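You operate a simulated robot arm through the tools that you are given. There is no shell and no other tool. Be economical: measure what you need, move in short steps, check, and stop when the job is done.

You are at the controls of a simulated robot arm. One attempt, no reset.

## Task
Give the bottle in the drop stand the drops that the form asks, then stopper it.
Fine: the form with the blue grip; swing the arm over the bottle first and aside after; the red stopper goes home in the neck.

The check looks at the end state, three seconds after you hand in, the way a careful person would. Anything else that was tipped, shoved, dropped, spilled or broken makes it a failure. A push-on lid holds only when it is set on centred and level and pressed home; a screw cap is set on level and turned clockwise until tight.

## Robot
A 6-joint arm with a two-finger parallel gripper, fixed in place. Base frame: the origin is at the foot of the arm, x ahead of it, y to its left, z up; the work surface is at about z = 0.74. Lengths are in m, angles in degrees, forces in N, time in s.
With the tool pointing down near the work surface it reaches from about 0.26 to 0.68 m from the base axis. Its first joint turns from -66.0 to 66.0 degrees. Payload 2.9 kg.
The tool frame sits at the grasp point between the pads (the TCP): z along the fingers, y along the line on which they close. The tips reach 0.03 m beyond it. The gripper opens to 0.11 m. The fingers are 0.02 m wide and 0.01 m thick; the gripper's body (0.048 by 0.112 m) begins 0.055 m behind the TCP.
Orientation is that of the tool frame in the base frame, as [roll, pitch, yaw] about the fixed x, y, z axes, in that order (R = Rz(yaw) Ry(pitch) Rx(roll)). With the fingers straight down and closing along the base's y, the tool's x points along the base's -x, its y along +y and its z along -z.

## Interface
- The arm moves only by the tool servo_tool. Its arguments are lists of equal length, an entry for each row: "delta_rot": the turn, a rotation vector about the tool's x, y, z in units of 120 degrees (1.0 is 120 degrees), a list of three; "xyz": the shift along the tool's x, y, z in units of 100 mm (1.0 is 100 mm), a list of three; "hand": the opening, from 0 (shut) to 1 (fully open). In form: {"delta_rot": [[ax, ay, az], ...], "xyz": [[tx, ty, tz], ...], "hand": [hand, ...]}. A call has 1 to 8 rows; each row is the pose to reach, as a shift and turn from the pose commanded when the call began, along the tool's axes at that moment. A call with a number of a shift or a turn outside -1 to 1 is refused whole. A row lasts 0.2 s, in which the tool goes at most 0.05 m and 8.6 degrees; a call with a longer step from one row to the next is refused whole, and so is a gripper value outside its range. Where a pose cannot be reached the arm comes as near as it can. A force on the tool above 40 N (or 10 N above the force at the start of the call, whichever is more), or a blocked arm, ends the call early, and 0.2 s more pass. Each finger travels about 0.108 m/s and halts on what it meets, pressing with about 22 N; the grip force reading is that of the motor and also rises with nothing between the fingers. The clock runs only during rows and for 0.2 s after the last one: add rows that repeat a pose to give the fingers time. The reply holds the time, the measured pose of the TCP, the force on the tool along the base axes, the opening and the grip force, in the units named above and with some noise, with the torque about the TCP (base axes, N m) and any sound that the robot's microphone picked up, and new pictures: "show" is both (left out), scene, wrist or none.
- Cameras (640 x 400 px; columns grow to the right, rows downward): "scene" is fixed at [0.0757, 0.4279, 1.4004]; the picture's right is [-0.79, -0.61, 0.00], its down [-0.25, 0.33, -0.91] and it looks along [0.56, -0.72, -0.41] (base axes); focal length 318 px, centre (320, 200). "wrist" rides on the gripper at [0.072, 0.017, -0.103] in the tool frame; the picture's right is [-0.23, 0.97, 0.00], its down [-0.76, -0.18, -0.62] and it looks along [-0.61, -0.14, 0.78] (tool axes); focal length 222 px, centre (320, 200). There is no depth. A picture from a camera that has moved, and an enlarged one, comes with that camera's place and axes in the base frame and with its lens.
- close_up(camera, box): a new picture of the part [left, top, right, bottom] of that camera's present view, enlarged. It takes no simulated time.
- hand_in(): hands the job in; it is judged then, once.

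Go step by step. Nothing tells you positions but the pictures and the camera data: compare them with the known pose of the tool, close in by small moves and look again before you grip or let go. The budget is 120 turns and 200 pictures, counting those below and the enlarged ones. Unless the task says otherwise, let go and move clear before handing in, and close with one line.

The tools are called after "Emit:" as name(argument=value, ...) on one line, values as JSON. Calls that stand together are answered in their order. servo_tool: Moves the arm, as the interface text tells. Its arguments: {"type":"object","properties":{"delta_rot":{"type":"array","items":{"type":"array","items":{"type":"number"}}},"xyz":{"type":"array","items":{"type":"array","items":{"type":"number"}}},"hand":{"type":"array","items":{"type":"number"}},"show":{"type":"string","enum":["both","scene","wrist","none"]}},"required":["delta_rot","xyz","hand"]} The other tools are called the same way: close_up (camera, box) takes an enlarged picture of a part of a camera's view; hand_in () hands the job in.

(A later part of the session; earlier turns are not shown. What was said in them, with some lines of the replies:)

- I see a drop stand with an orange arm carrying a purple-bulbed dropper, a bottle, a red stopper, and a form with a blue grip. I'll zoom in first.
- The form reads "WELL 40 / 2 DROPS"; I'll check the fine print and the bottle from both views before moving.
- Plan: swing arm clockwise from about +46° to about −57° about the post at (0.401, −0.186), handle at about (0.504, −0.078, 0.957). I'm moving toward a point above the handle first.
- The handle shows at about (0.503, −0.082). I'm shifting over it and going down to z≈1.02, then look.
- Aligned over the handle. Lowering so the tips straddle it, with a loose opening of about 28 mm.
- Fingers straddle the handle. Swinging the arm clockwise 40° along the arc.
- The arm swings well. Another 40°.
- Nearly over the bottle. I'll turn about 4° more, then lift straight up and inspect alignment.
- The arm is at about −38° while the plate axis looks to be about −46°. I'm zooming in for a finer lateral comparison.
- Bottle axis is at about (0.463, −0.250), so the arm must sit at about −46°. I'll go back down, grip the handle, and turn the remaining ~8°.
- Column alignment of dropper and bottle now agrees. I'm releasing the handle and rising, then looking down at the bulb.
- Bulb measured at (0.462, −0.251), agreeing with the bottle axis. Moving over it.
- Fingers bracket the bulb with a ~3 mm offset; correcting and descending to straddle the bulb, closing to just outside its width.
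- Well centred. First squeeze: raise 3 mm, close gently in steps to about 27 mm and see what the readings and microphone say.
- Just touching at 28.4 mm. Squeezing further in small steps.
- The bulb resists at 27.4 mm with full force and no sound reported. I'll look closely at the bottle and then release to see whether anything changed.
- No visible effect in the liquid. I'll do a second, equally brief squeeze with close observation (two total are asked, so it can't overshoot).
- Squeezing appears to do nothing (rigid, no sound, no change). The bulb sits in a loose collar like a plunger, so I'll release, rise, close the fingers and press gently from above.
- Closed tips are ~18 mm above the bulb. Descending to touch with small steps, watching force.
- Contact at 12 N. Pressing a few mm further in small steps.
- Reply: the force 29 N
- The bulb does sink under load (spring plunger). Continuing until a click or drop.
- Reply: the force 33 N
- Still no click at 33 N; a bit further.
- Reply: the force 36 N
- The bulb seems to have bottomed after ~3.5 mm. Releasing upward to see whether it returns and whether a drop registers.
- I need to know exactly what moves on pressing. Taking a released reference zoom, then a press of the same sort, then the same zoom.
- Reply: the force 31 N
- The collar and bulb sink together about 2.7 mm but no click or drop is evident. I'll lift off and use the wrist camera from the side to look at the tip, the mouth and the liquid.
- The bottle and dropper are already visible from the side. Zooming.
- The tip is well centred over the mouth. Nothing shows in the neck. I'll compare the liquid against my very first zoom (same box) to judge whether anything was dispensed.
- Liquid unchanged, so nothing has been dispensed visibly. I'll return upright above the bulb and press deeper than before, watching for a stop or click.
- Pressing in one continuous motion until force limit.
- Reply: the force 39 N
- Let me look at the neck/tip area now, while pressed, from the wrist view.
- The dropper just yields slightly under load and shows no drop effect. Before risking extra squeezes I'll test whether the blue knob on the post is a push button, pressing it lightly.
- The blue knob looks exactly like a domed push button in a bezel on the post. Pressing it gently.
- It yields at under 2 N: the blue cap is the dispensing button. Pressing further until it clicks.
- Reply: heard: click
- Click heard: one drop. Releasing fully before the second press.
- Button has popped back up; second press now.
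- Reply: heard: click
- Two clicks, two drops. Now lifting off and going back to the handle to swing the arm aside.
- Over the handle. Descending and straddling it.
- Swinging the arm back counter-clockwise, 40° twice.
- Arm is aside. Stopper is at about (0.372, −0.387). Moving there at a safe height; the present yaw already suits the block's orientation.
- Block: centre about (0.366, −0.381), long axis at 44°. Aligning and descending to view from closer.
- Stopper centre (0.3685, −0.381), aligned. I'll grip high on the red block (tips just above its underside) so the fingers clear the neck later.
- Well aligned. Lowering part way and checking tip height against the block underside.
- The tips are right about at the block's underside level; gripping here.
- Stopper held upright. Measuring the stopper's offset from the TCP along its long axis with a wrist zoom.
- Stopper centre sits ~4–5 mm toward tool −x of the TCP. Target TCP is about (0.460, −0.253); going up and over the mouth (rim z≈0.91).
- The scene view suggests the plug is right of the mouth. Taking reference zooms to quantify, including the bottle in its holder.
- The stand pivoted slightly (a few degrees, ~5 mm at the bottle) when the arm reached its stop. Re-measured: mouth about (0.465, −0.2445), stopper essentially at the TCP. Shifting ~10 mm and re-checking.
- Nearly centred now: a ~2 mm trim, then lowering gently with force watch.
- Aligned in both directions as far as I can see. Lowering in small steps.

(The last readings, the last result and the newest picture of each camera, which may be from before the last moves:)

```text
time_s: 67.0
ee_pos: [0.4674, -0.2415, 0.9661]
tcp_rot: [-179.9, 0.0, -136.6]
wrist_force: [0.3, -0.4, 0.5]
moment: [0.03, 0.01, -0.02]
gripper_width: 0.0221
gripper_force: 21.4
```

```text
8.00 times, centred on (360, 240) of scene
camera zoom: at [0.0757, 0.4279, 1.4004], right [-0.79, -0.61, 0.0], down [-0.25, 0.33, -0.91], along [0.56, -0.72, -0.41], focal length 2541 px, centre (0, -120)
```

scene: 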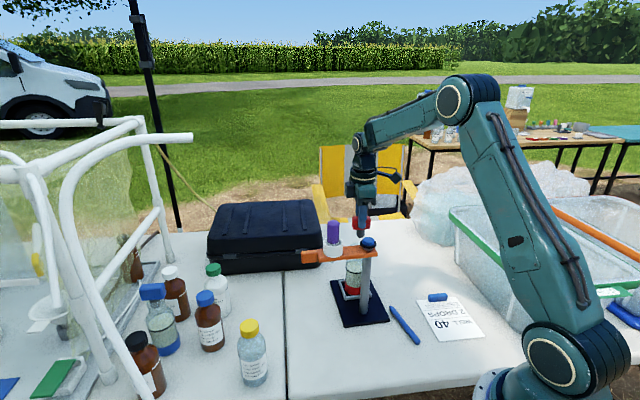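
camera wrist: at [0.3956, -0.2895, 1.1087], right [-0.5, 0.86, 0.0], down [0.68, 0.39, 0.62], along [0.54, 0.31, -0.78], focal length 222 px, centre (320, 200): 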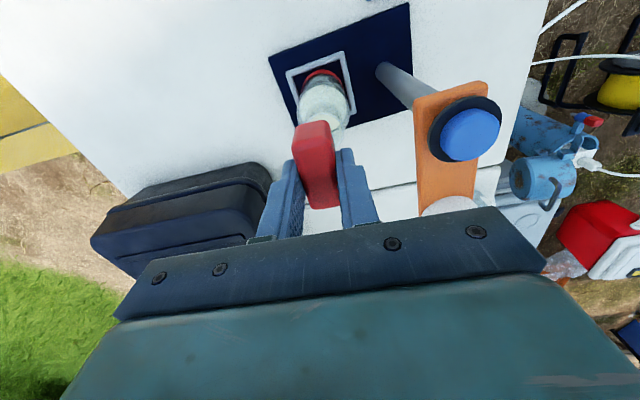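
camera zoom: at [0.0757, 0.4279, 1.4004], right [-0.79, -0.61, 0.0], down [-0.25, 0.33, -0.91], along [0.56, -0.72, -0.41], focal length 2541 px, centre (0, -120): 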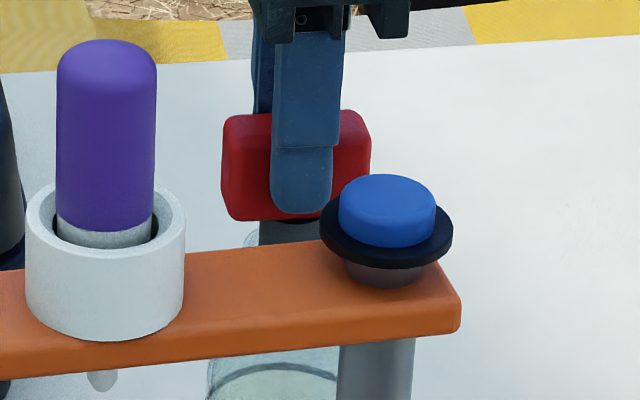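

Emit:
servo_tool(delta_rot=[[0, 0, 0], [0, 0, 0], [0, 0, 0]], xyz=[[0, 0, 0.03], [0, 0, 0.06], [0, 0, 0.08]], hand=[0.1, 0.1, 0.1], show="none")

Emit:
close_up(camera="scene", box=[335, 215, 385, 265])

Emit:
close_up(camera="wrist", box=[270, 60, 370, 180])

```text
time_s: 67.8
ee_pos: [0.4658, -0.2416, 0.959]
tcp_rot: [-180.0, 0.0, -136.6]
wrist_force: [-0.4, 0.4, 0.4]
moment: [0.0, -0.04, 0.0]
gripper_width: 0.022
gripper_force: 21.8
```

```text
8.00 times, centred on (360, 240) of scene
camera zoom: at [0.0757, 0.4278, 1.4005], right [-0.79, -0.61, 0.0], down [-0.25, 0.33, -0.91], along [0.56, -0.72, -0.41], focal length 2541 px, centre (0, -120)
```

zoom: 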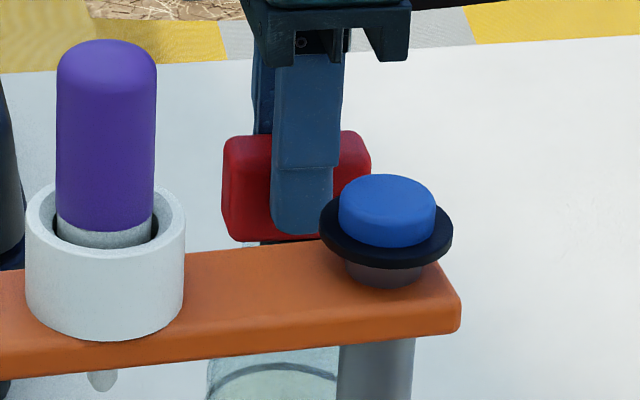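

```text
3.33 times, centred on (320, 120) of wrist
camera zoom: at [0.4006, -0.2796, 1.0626], right [-0.5, 0.86, 0.0], down [0.68, 0.39, 0.62], along [0.54, 0.31, -0.78], focal length 740 px, centre (320, 467)
```

zoom: 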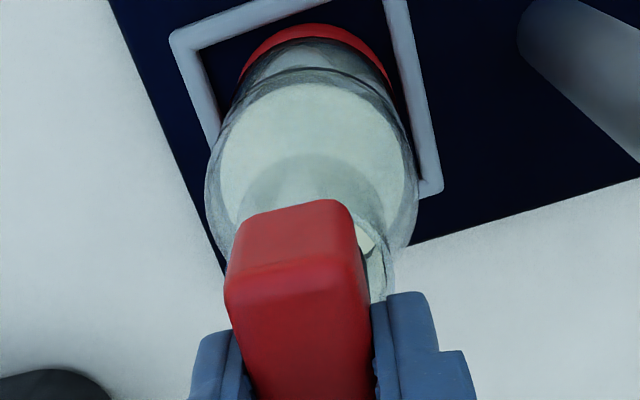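

No contact force yet, so the plug should be entering the neck. Continuing gently.

Emit:
servo_tool(delta_rot=[[0, 0, 0], [0, 0, 0], [0, 0, 0]], xyz=[[0, 0, 0.02], [0, 0, 0.04], [0, 0, 0.06]], hand=[0.1, 0.1, 0.1], show="none")

Emit:
close_up(camera="scene", box=[335, 215, 385, 265])

Emit:
close_up(camera="wrist", box=[270, 60, 370, 180])

```text
time_s: 68.6
ee_pos: [0.4668, -0.2421, 0.9541]
tcp_rot: [-179.9, 0.0, -136.5]
wrist_force: [0.0, -1.5, -0.6]
moment: [-0.05, 0.01, 0.02]
gripper_width: 0.0219
gripper_force: 22.2
```

```text
8.00 times, centred on (360, 240) of scene
camera zoom: at [0.0757, 0.4278, 1.4005], right [-0.79, -0.61, 0.0], down [-0.25, 0.33, -0.91], along [0.56, -0.72, -0.41], focal length 2541 px, centre (0, -120)
```

zoom: 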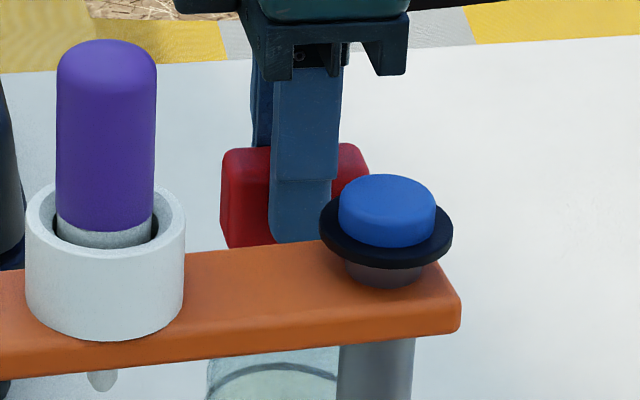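

```text
3.33 times, centred on (320, 120) of wrist
camera zoom: at [0.401, -0.2797, 1.0574], right [-0.5, 0.86, 0.0], down [0.68, 0.39, 0.62], along [0.54, 0.31, -0.78], focal length 740 px, centre (320, 467)
```

zoom: 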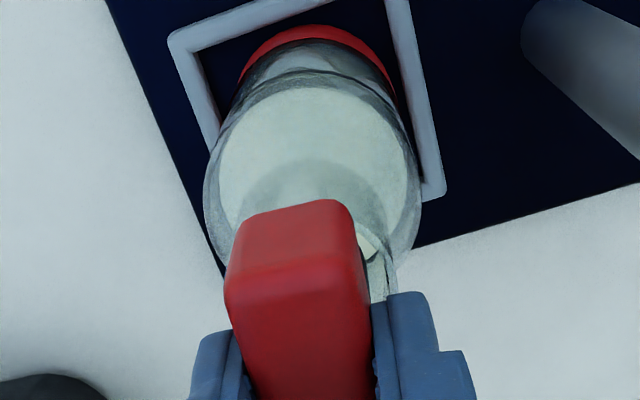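

Emit:
servo_tool(delta_rot=[[0, 0, 0], [0, 0, 0], [0, 0, 0]], xyz=[[0, 0, 0.02], [0, 0, 0.04], [0, 0, 0.05]], hand=[0.1, 0.1, 0.1], show="none")

Emit:
servo_tool(delta_rot=[[0, 0, 0], [0, 0, 0], [0, 0, 0]], xyz=[[0, 0, 0.015], [0, 0, 0.03], [0, 0, 0.04]], hand=[0.1, 0.1, 0.1], show="none")

Emit:
close_up(camera="scene", box=[335, 215, 385, 265])

Emit:
close_up(camera="wrist", box=[270, 60, 370, 180])

```text
time_s: 69.4
ee_pos: [0.4678, -0.2421, 0.9508]
tcp_rot: [-179.6, 0.0, -136.7]
wrist_force: [-3.8, 0.7, 15.7]
moment: [0.02, 0.27, -0.02]
gripper_width: 0.0218
gripper_force: 22.8
```

```text
time_s: 70.2
ee_pos: [0.4666, -0.2428, 0.9464]
tcp_rot: [-179.8, 0.0, -136.6]
wrist_force: [2.2, -0.6, 17.9]
moment: [-0.04, -0.15, 0.02]
gripper_width: 0.0226
gripper_force: 22.0
```

```text
8.00 times, centred on (360, 240) of scene
camera zoom: at [0.0755, 0.428, 1.4004], right [-0.79, -0.61, 0.0], down [-0.25, 0.33, -0.91], along [0.56, -0.72, -0.41], focal length 2541 px, centre (0, -120)
```

zoom: 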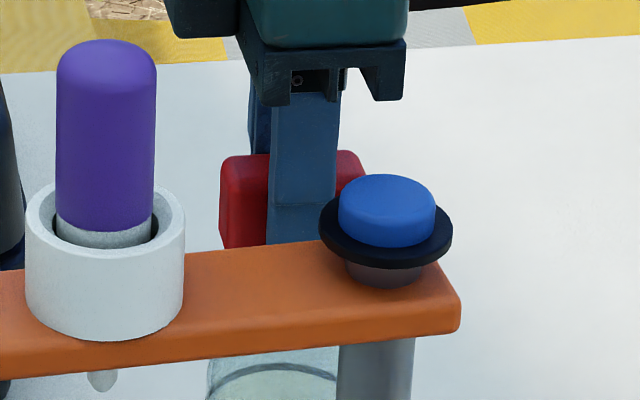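

```text
3.33 times, centred on (320, 120) of wrist
camera zoom: at [0.4014, -0.28, 1.0479], right [-0.5, 0.86, 0.0], down [0.67, 0.4, 0.62], along [0.54, 0.31, -0.78], focal length 740 px, centre (320, 467)
```

zoom: 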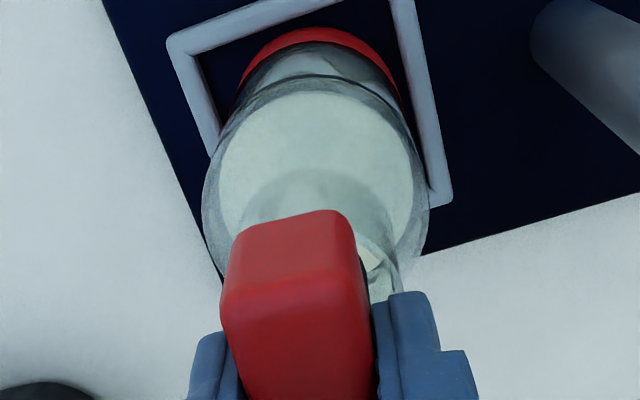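

Contact came at the height where the block underside meets the rim, and the block now slips in the grip. I'll release, rise, and inspect, then press from the top with closed fingers.

Emit:
servo_tool(delta_rot=[[0, 0, 0], [0, 0, 0], [0, 0, 0]], xyz=[[0, 0, -0.04], [0, 0, -0.04], [0, 0, -0.04]], hand=[0.1, 0.25, 0.35], show="none")

Emit:
servo_tool(delta_rot=[[0, 0, 0], [0, 0, 0], [0, 0, 0], [0, 0, 0]], xyz=[[0, 0, -0.2], [0, 0, -0.4], [0, 0, -0.7], [0.2, 0, -0.9]], hand=[0.35, 0.35, 0.4, 0.4])

Emit:
close_up(camera="scene", box=[335, 205, 385, 265])

Emit:
close_up(camera="wrist", box=[270, 40, 390, 180])

```text
time_s: 71.0
ee_pos: [0.4669, -0.2425, 0.9493]
tcp_rot: [-180.0, 0.0, -136.6]
wrist_force: [0.6, 0.2, 0.4]
moment: [-0.02, -0.02, 0.02]
gripper_width: 0.0386
gripper_force: 0.2
```

```text
time_s: 72.0
ee_pos: [0.4521, -0.2553, 1.0415]
tcp_rot: [-180.0, 0.0, -136.6]
wrist_force: [-0.3, 0.0, 0.1]
moment: [0.01, -0.01, -0.02]
gripper_width: 0.0438
gripper_force: 0.1
camera wrist: at [0.3867, -0.2932, 1.1444], right [-0.5, 0.86, 0.0], down [0.67, 0.39, 0.62], along [0.54, 0.31, -0.78], focal length 222 px, centre (320, 200)
```

scene: 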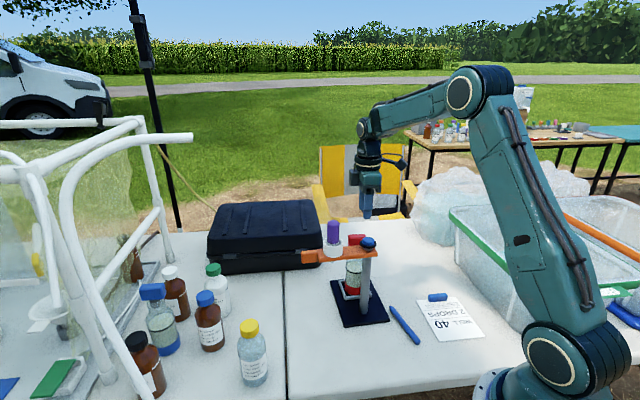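
wrist: 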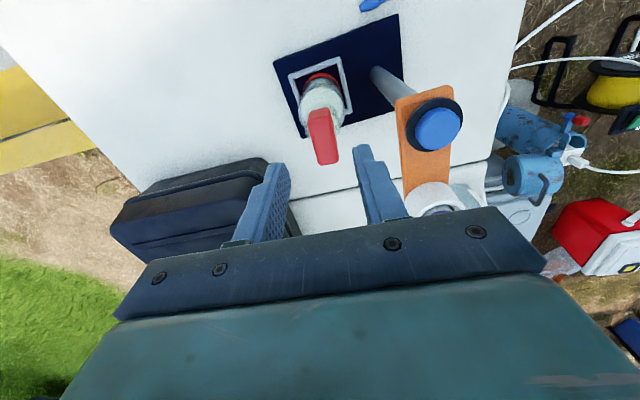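

```text
6.67 times, centred on (360, 235) of scene
camera zoom: at [0.0756, 0.4279, 1.4004], right [-0.79, -0.61, 0.0], down [-0.25, 0.33, -0.91], along [0.56, -0.72, -0.41], focal length 2118 px, centre (53, -33)
```

zoom: 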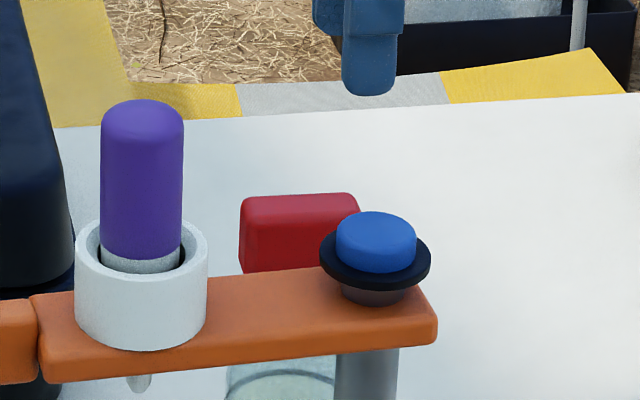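

```text
2.86 times, centred on (330, 110) of wrist
camera zoom: at [0.3867, -0.2932, 1.1444], right [-0.5, 0.86, 0.0], down [0.67, 0.39, 0.62], along [0.54, 0.31, -0.78], focal length 635 px, centre (291, 457)
```

zoom: 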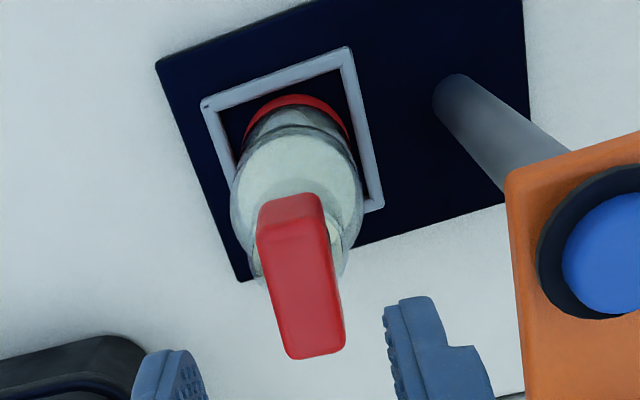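

The stopper stands in the neck. I'll back off to the west and tilt to get a side view of how it's seated.

Emit:
servo_tool(delta_rot=[[0, 0, 0], [0, -0.06, 0], [0, -0.12, 0], [0, -0.18, 0], [0, -0.24, 0], [0, -0.3, 0], [0, -0.333, 0], [0, -0.333, 0]], xyz=[[0.3, 0, -0.2], [0.6, -0.05, -0.2], [0.96, -0.08, -0.2], [0.96, -0.08, -0.1], [0.96, -0.08, 0], [0.96, -0.08, 0.1], [0.96, -0.08, 0.14], [0.96, -0.08, 0.14]], hand=[0.5, 0.6, 0.7, 0.8, 0.9, 1, 1, 1], show="wrist")

Emit:
close_up(camera="wrist", box=[260, 40, 380, 180])

```text
time_s: 73.8
ee_pos: [0.3882, -0.3267, 1.0263]
tcp_rot: [-180.0, 40.0, -136.7]
wrist_force: [-0.3, 0.1, -0.6]
moment: [0.03, 0.01, 0.01]
gripper_width: 0.1101
gripper_force: 0.1
camera wrist: at [0.2859, -0.3995, 1.0588], right [-0.54, 0.83, 0.14], down [0.25, 0.0, 0.97], along [0.8, 0.56, -0.21], focal length 222 px, centre (320, 200)
```

wrist: 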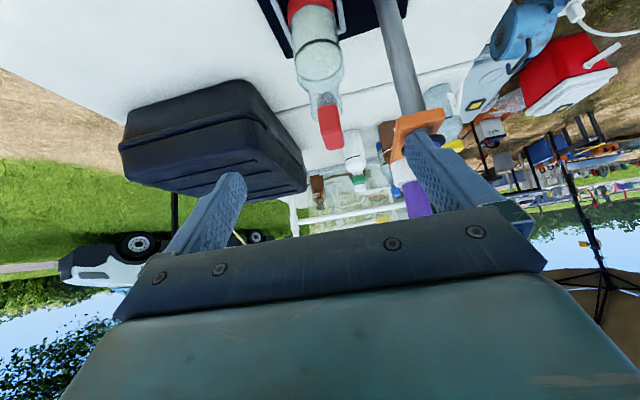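

```text
2.86 times, centred on (320, 110) of wrist
camera zoom: at [0.2859, -0.3995, 1.0588], right [-0.54, 0.83, 0.14], down [0.25, 0.0, 0.97], along [0.8, 0.56, -0.21], focal length 635 px, centre (320, 457)
```

zoom: 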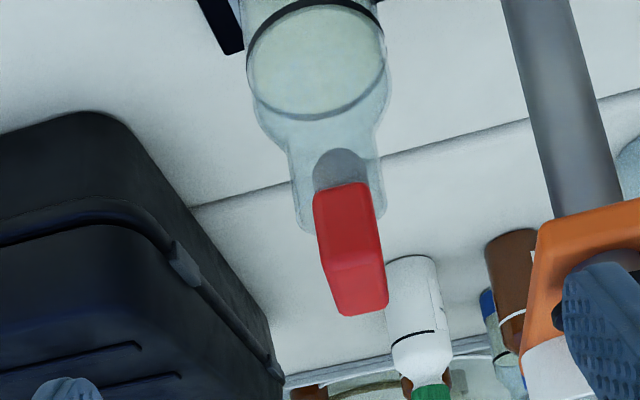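

The plug is inside the neck with the block at (or within ~2 mm of) the rim, perhaps slightly tilted. I'll press it home and level with both fingertips spread along the block's length: untilt, turn 90°, and go above it.

Emit:
servo_tool(delta_rot=[[0, 0.05, 0], [0, 0.11, 0], [0, 0.17, 0], [0, 0.23, 0], [0, 0.29, 0], [0, 0.333, 0], [0, 0.333, 0]], xyz=[[-0.07, 0, -0.08], [-0.14, 0, -0.16], [-0.2, 0, -0.24], [-0.27, 0, -0.32], [-0.33, 0, -0.4], [-0.386, 0, -0.46], [-0.386, 0, -0.46]], hand=[0.8, 0.6, 0.4, 0.3, 0.2, 0.15, 0.15], show="none")

Emit:
servo_tool(delta_rot=[[0, 0, 0.07], [0, 0, 0.14], [0, 0, 0.21], [0, 0, 0.28], [0, 0, 0.35], [0, 0, 0.42], [0, 0, 0.42]], xyz=[[0, 0, 0], [0, 0, 0], [0, 0, 0], [0, 0, 0], [0, 0, 0], [0, 0, 0], [0, 0, 0]], hand=[0.15, 0.15, 0.15, 0.15, 0.15, 0.15, 0.15], show="none")

Emit:
servo_tool(delta_rot=[[0, 0, 0.07], [0, 0, 0.14], [0, 0, 0.21], [0, 0, 0.28], [0, 0, 0.324], [0, 0, 0.324]], xyz=[[0, 0, 0], [0, 0, 0], [0, 0, 0], [0, 0, 0], [0, 0, 0], [0, 0, 0]], hand=[0.15, 0.15, 0.15, 0.15, 0.15, 0.15], show="none")

```text
time_s: 75.4
ee_pos: [0.387, -0.3267, 1.0858]
tcp_rot: [-179.8, 0.0, -136.4]
wrist_force: [0.4, 0.1, 0.2]
moment: [-0.03, -0.01, -0.01]
gripper_width: 0.0165
gripper_force: 0.0
```

```text
time_s: 77.0
ee_pos: [0.3863, -0.3277, 1.0854]
tcp_rot: [-179.8, 0.0, 172.9]
wrist_force: [-0.4, -0.3, -0.4]
moment: [-0.01, 0.03, -0.02]
gripper_width: 0.0165
gripper_force: 0.0
```

```text
time_s: 78.4
ee_pos: [0.387, -0.3265, 1.0861]
tcp_rot: [180.0, 0.1, 133.9]
wrist_force: [0.0, 0.0, 0.8]
moment: [0.02, 0.0, 0.0]
gripper_width: 0.0167
gripper_force: 0.1
```

Emit:
servo_tool(delta_rot=[[0, 0, 0], [0, 0, 0], [0, 0, 0]], xyz=[[0.02, 0.33, 0], [0.03, 0.66, 0], [0.05, 1, 0]], hand=[0.15, 0.15, 0.15], show="none")

Emit:
servo_tool(delta_rot=[[0, 0, 0], [0, 0, 0], [0, 0, 0], [0, 0, 0]], xyz=[[0, 0.147, 0], [0, 0.147, 0.4], [0, 0.147, 0.85], [0, 0.147, 0.95]], hand=[0.15, 0.15, 0.15, 0.15])

Emit:
close_up(camera="scene", box=[335, 205, 385, 265])

Emit:
close_up(camera="wrist", box=[260, 80, 380, 220])

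```text
time_s: 79.2
ee_pos: [0.4566, -0.2546, 1.085]
tcp_rot: [-179.9, 0.0, 134.0]
wrist_force: [-0.3, 0.4, -0.4]
moment: [0.0, -0.01, -0.04]
gripper_width: 0.0167
gripper_force: 0.1
```

```text
time_s: 80.2
ee_pos: [0.4664, -0.2436, 0.9916]
tcp_rot: [180.0, 0.1, 134.2]
wrist_force: [-0.4, 0.2, -0.3]
moment: [-0.02, 0.01, 0.02]
gripper_width: 0.0167
gripper_force: 0.1
camera wrist: at [0.4265, -0.1807, 1.0948], right [0.86, 0.51, 0.0], down [0.4, -0.67, 0.62], along [0.32, -0.54, -0.78], focal length 222 px, centre (320, 200)
```

scene: 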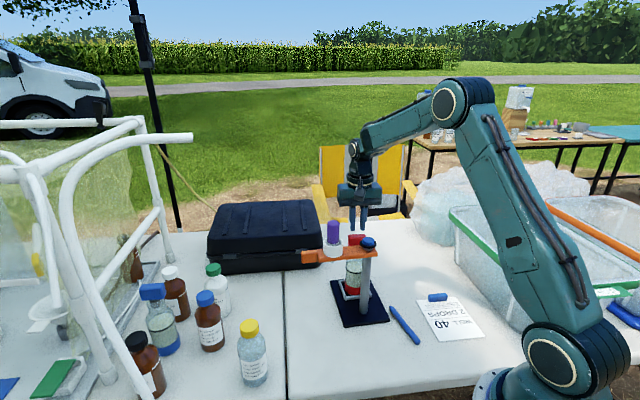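
wrist: 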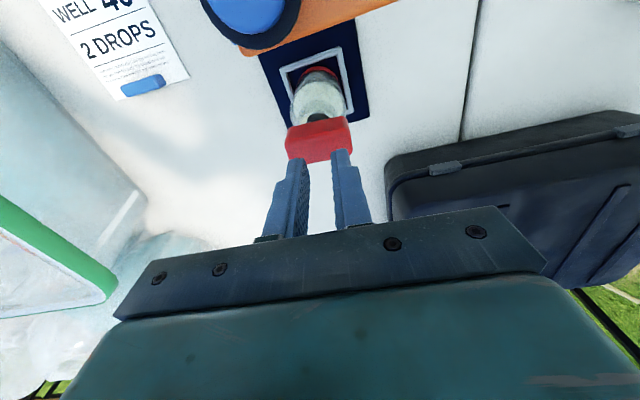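

```text
6.67 times, centred on (360, 235) of scene
camera zoom: at [0.0757, 0.4279, 1.4004], right [-0.79, -0.61, 0.0], down [-0.25, 0.33, -0.91], along [0.56, -0.72, -0.41], focal length 2118 px, centre (53, -33)
```

zoom: 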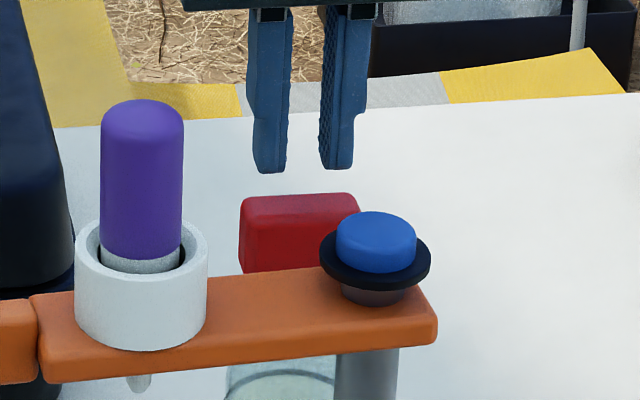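

```text
2.86 times, centred on (320, 150) of wrist
camera zoom: at [0.4265, -0.1807, 1.0948], right [0.86, 0.51, 0.0], down [0.4, -0.67, 0.62], along [0.32, -0.54, -0.78], focal length 635 px, centre (320, 343)
```

zoom: 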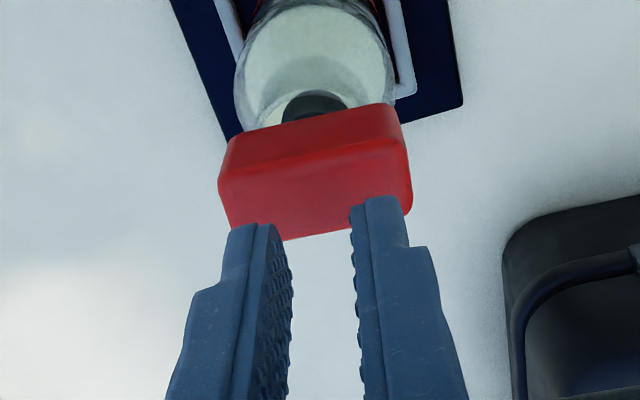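

Fingertips are centred over the block's length. Descending to press.

Emit:
servo_tool(delta_rot=[[0, 0, 0], [0, 0, 0], [0, 0, 0], [0, 0, 0]], xyz=[[0, 0, 0.1], [0, 0, 0.16], [0, 0, 0.19], [0, 0, 0.22]], hand=[0.15, 0.15, 0.15, 0.15], show="none")

Emit:
close_up(camera="scene", box=[335, 205, 385, 265])

```text
time_s: 81.2
ee_pos: [0.4691, -0.2431, 0.9747]
tcp_rot: [179.8, 0.6, 134.1]
wrist_force: [-1.7, 1.4, 7.7]
moment: [0.05, 0.16, -0.01]
gripper_width: 0.0164
gripper_force: 0.1
stopped in row 4: the force on the tool passed its limit at 47 N (the readings are from after the stop); the commanded pose is now the measured one
```

```text
6.67 times, centred on (360, 235) of scene
camera zoom: at [0.0755, 0.4279, 1.4004], right [-0.79, -0.61, 0.0], down [-0.25, 0.33, -0.91], along [0.56, -0.72, -0.41], focal length 2118 px, centre (53, -33)
```

zoom: 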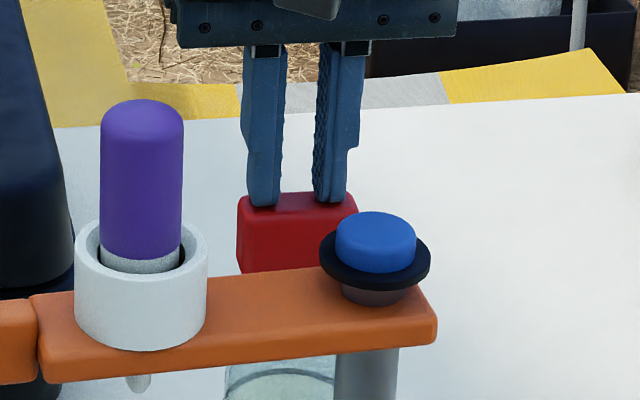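

The press hit a hard stop at 47 N with no further travel — seems bottomed. Rising and re-inspecting from the side.

Emit:
servo_tool(delta_rot=[[0, 0, 0], [0, 0, 0], [0, 0, 0], [0, 0, -0.06], [0, 0, -0.12], [0, 0, -0.18], [0, 0, -0.24], [0, 0, -0.3]], xyz=[[0, 0, -0.3], [0, 0, -0.7], [0, 0, -1], [0, -0.3, -1], [0, -0.6, -1], [0, -0.9, -1], [0, -1, -1], [0, -1, -1]], hand=[0.15, 0.15, 0.3, 0.5, 0.7, 0.9, 1, 1], show="none")

Emit:
servo_tool(delta_rot=[[0, 0, -0.07], [0, 0, -0.14], [0, 0, -0.21], [0, 0, -0.28], [0, 0, -0.35], [0, 0, -0.42], [0, 0, -0.443], [0, 0, -0.443]], xyz=[[0, 0, 0], [0, 0, 0], [0, 0, 0], [0, 0, 0], [0, 0, 0], [0, 0, 0], [0, 0, 0], [0, 0, 0]], hand=[1, 1, 1, 1, 1, 1, 1, 1], show="none")

Emit:
servo_tool(delta_rot=[[0, -0.06, 0], [0, -0.12, 0], [0, -0.18, 0], [0, -0.24, 0], [0, -0.3, 0], [0, -0.36, 0], [0, -0.4, 0], [0, -0.4, 0]], xyz=[[0, 0, 0.1], [0.05, 0, 0.3], [0.1, 0, 0.5], [0.1, 0, 0.6], [0.1, 0, 0.7], [0.1, 0, 0.75], [0.1, 0, 0.75], [0.1, 0, 0.75]], hand=[1, 1, 1, 1, 1, 1, 1, 1], show="wrist")

Emit:
close_up(camera="wrist", box=[270, 60, 370, 160])

```text
time_s: 83.0
ee_pos: [0.3953, -0.3147, 1.0728]
tcp_rot: [-179.8, 0.6, 170.1]
wrist_force: [-1.1, 0.1, 0.1]
moment: [0.04, 0.01, -0.03]
gripper_width: 0.11
gripper_force: 0.0
```

```text
time_s: 84.8
ee_pos: [0.3959, -0.3128, 1.0743]
tcp_rot: [-179.4, 0.2, -136.6]
wrist_force: [0.4, -0.8, 0.7]
moment: [-0.02, 0.04, -0.02]
gripper_width: 0.1101
gripper_force: 0.0
```

```text
time_s: 86.6
ee_pos: [0.3878, -0.3219, 0.9977]
tcp_rot: [-179.1, 48.4, -136.2]
wrist_force: [0.8, -0.3, -0.8]
moment: [0.0, 0.04, 0.02]
gripper_width: 0.11
gripper_force: 0.1
camera wrist: at [0.2843, -0.395, 1.0126], right [-0.56, 0.81, 0.16], down [0.14, -0.09, 0.99], along [0.82, 0.57, -0.07], focal length 222 px, centre (320, 200)
```

wrist: 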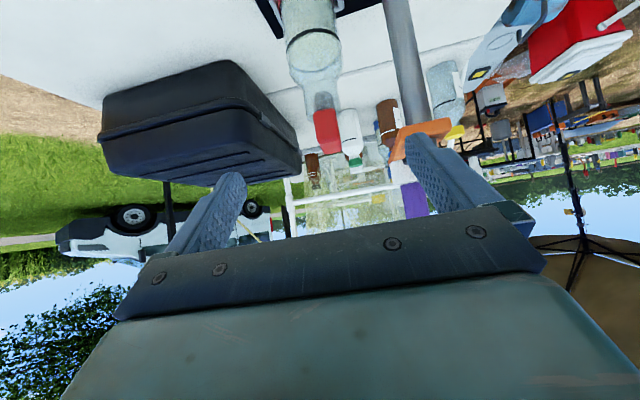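

```text
4.00 times, centred on (320, 110) of wrist
camera zoom: at [0.2843, -0.395, 1.0126], right [-0.56, 0.81, 0.16], down [0.14, -0.09, 0.99], along [0.82, 0.57, -0.07], focal length 888 px, centre (320, 560)
```

zoom: 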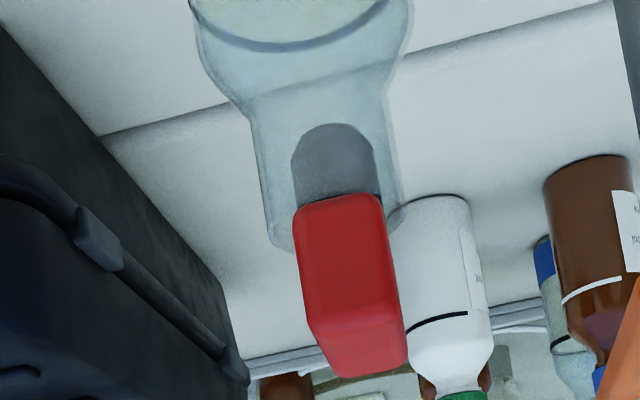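

The plug is fully in the neck (about 25 mm below the rim by this view), its edges parallel to the neck, hard stop reached: it's home. Moving the arm up and clear, with a last look.

Emit:
servo_tool(delta_rot=[[0, 0.06, 0], [0, 0.12, 0], [0, 0.18, 0], [0, 0.24, 0], [0, 0.3, 0], [0, 0.36, 0], [0, 0.4, 0], [0, 0.4, 0]], xyz=[[-0.1, 0, -0.1], [-0.2, 0, -0.2], [-0.3, 0, -0.3], [-0.45, 0, -0.4], [-0.6, 0, -0.55], [-0.75, 0, -0.66], [-0.75, 0, -0.66], [-0.75, 0, -0.66]], hand=[1, 1, 1, 1, 1, 1, 1, 1])

Emit:
close_up(camera="scene", box=[290, 190, 450, 330])

```text
time_s: 88.4
ee_pos: [0.3897, -0.3187, 1.0992]
tcp_rot: [-179.5, 0.2, -136.7]
wrist_force: [0.2, 0.4, -0.3]
moment: [-0.02, -0.02, 0.02]
gripper_width: 0.1098
gripper_force: 0.0
camera wrist: at [0.3229, -0.3564, 1.2011], right [-0.5, 0.86, -0.01], down [0.67, 0.4, 0.63], along [0.55, 0.31, -0.78], focal length 222 px, centre (320, 200)
```

scene: 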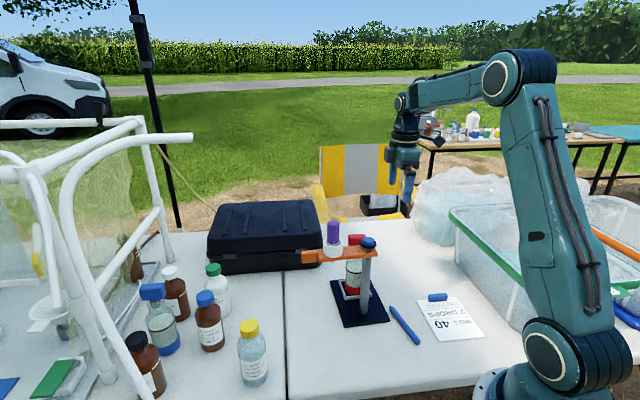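
wrist: 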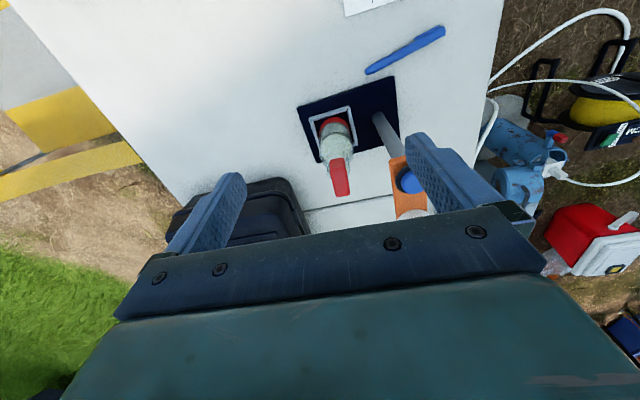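

```text
2.86 times, centred on (370, 260) of scene
camera zoom: at [0.0757, 0.4279, 1.4004], right [-0.79, -0.61, 0.0], down [-0.25, 0.33, -0.91], along [0.56, -0.72, -0.41], focal length 908 px, centre (177, 29)
```

zoom: 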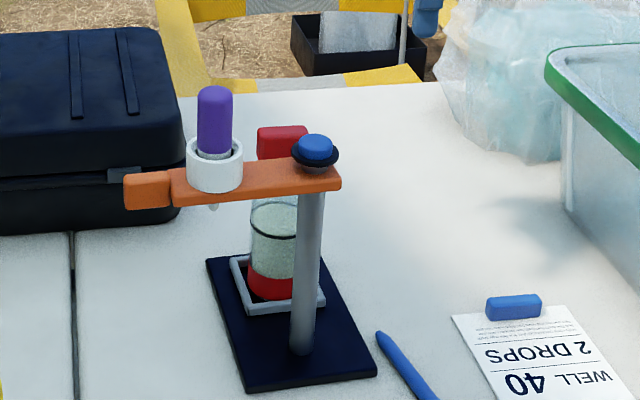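

The bottle has had its two drops, the swing arm is aside, the red stopper is seated and the gripper is clear. I'm handing in.

Emit:
hand_in()

```text
The job is handed in.
```

I gave the bottle the two drops the form asks for (two button clicks heard), swung the arm aside and pressed the red stopper home; swinging the arm back turned the stand a few degrees, and I left it there.
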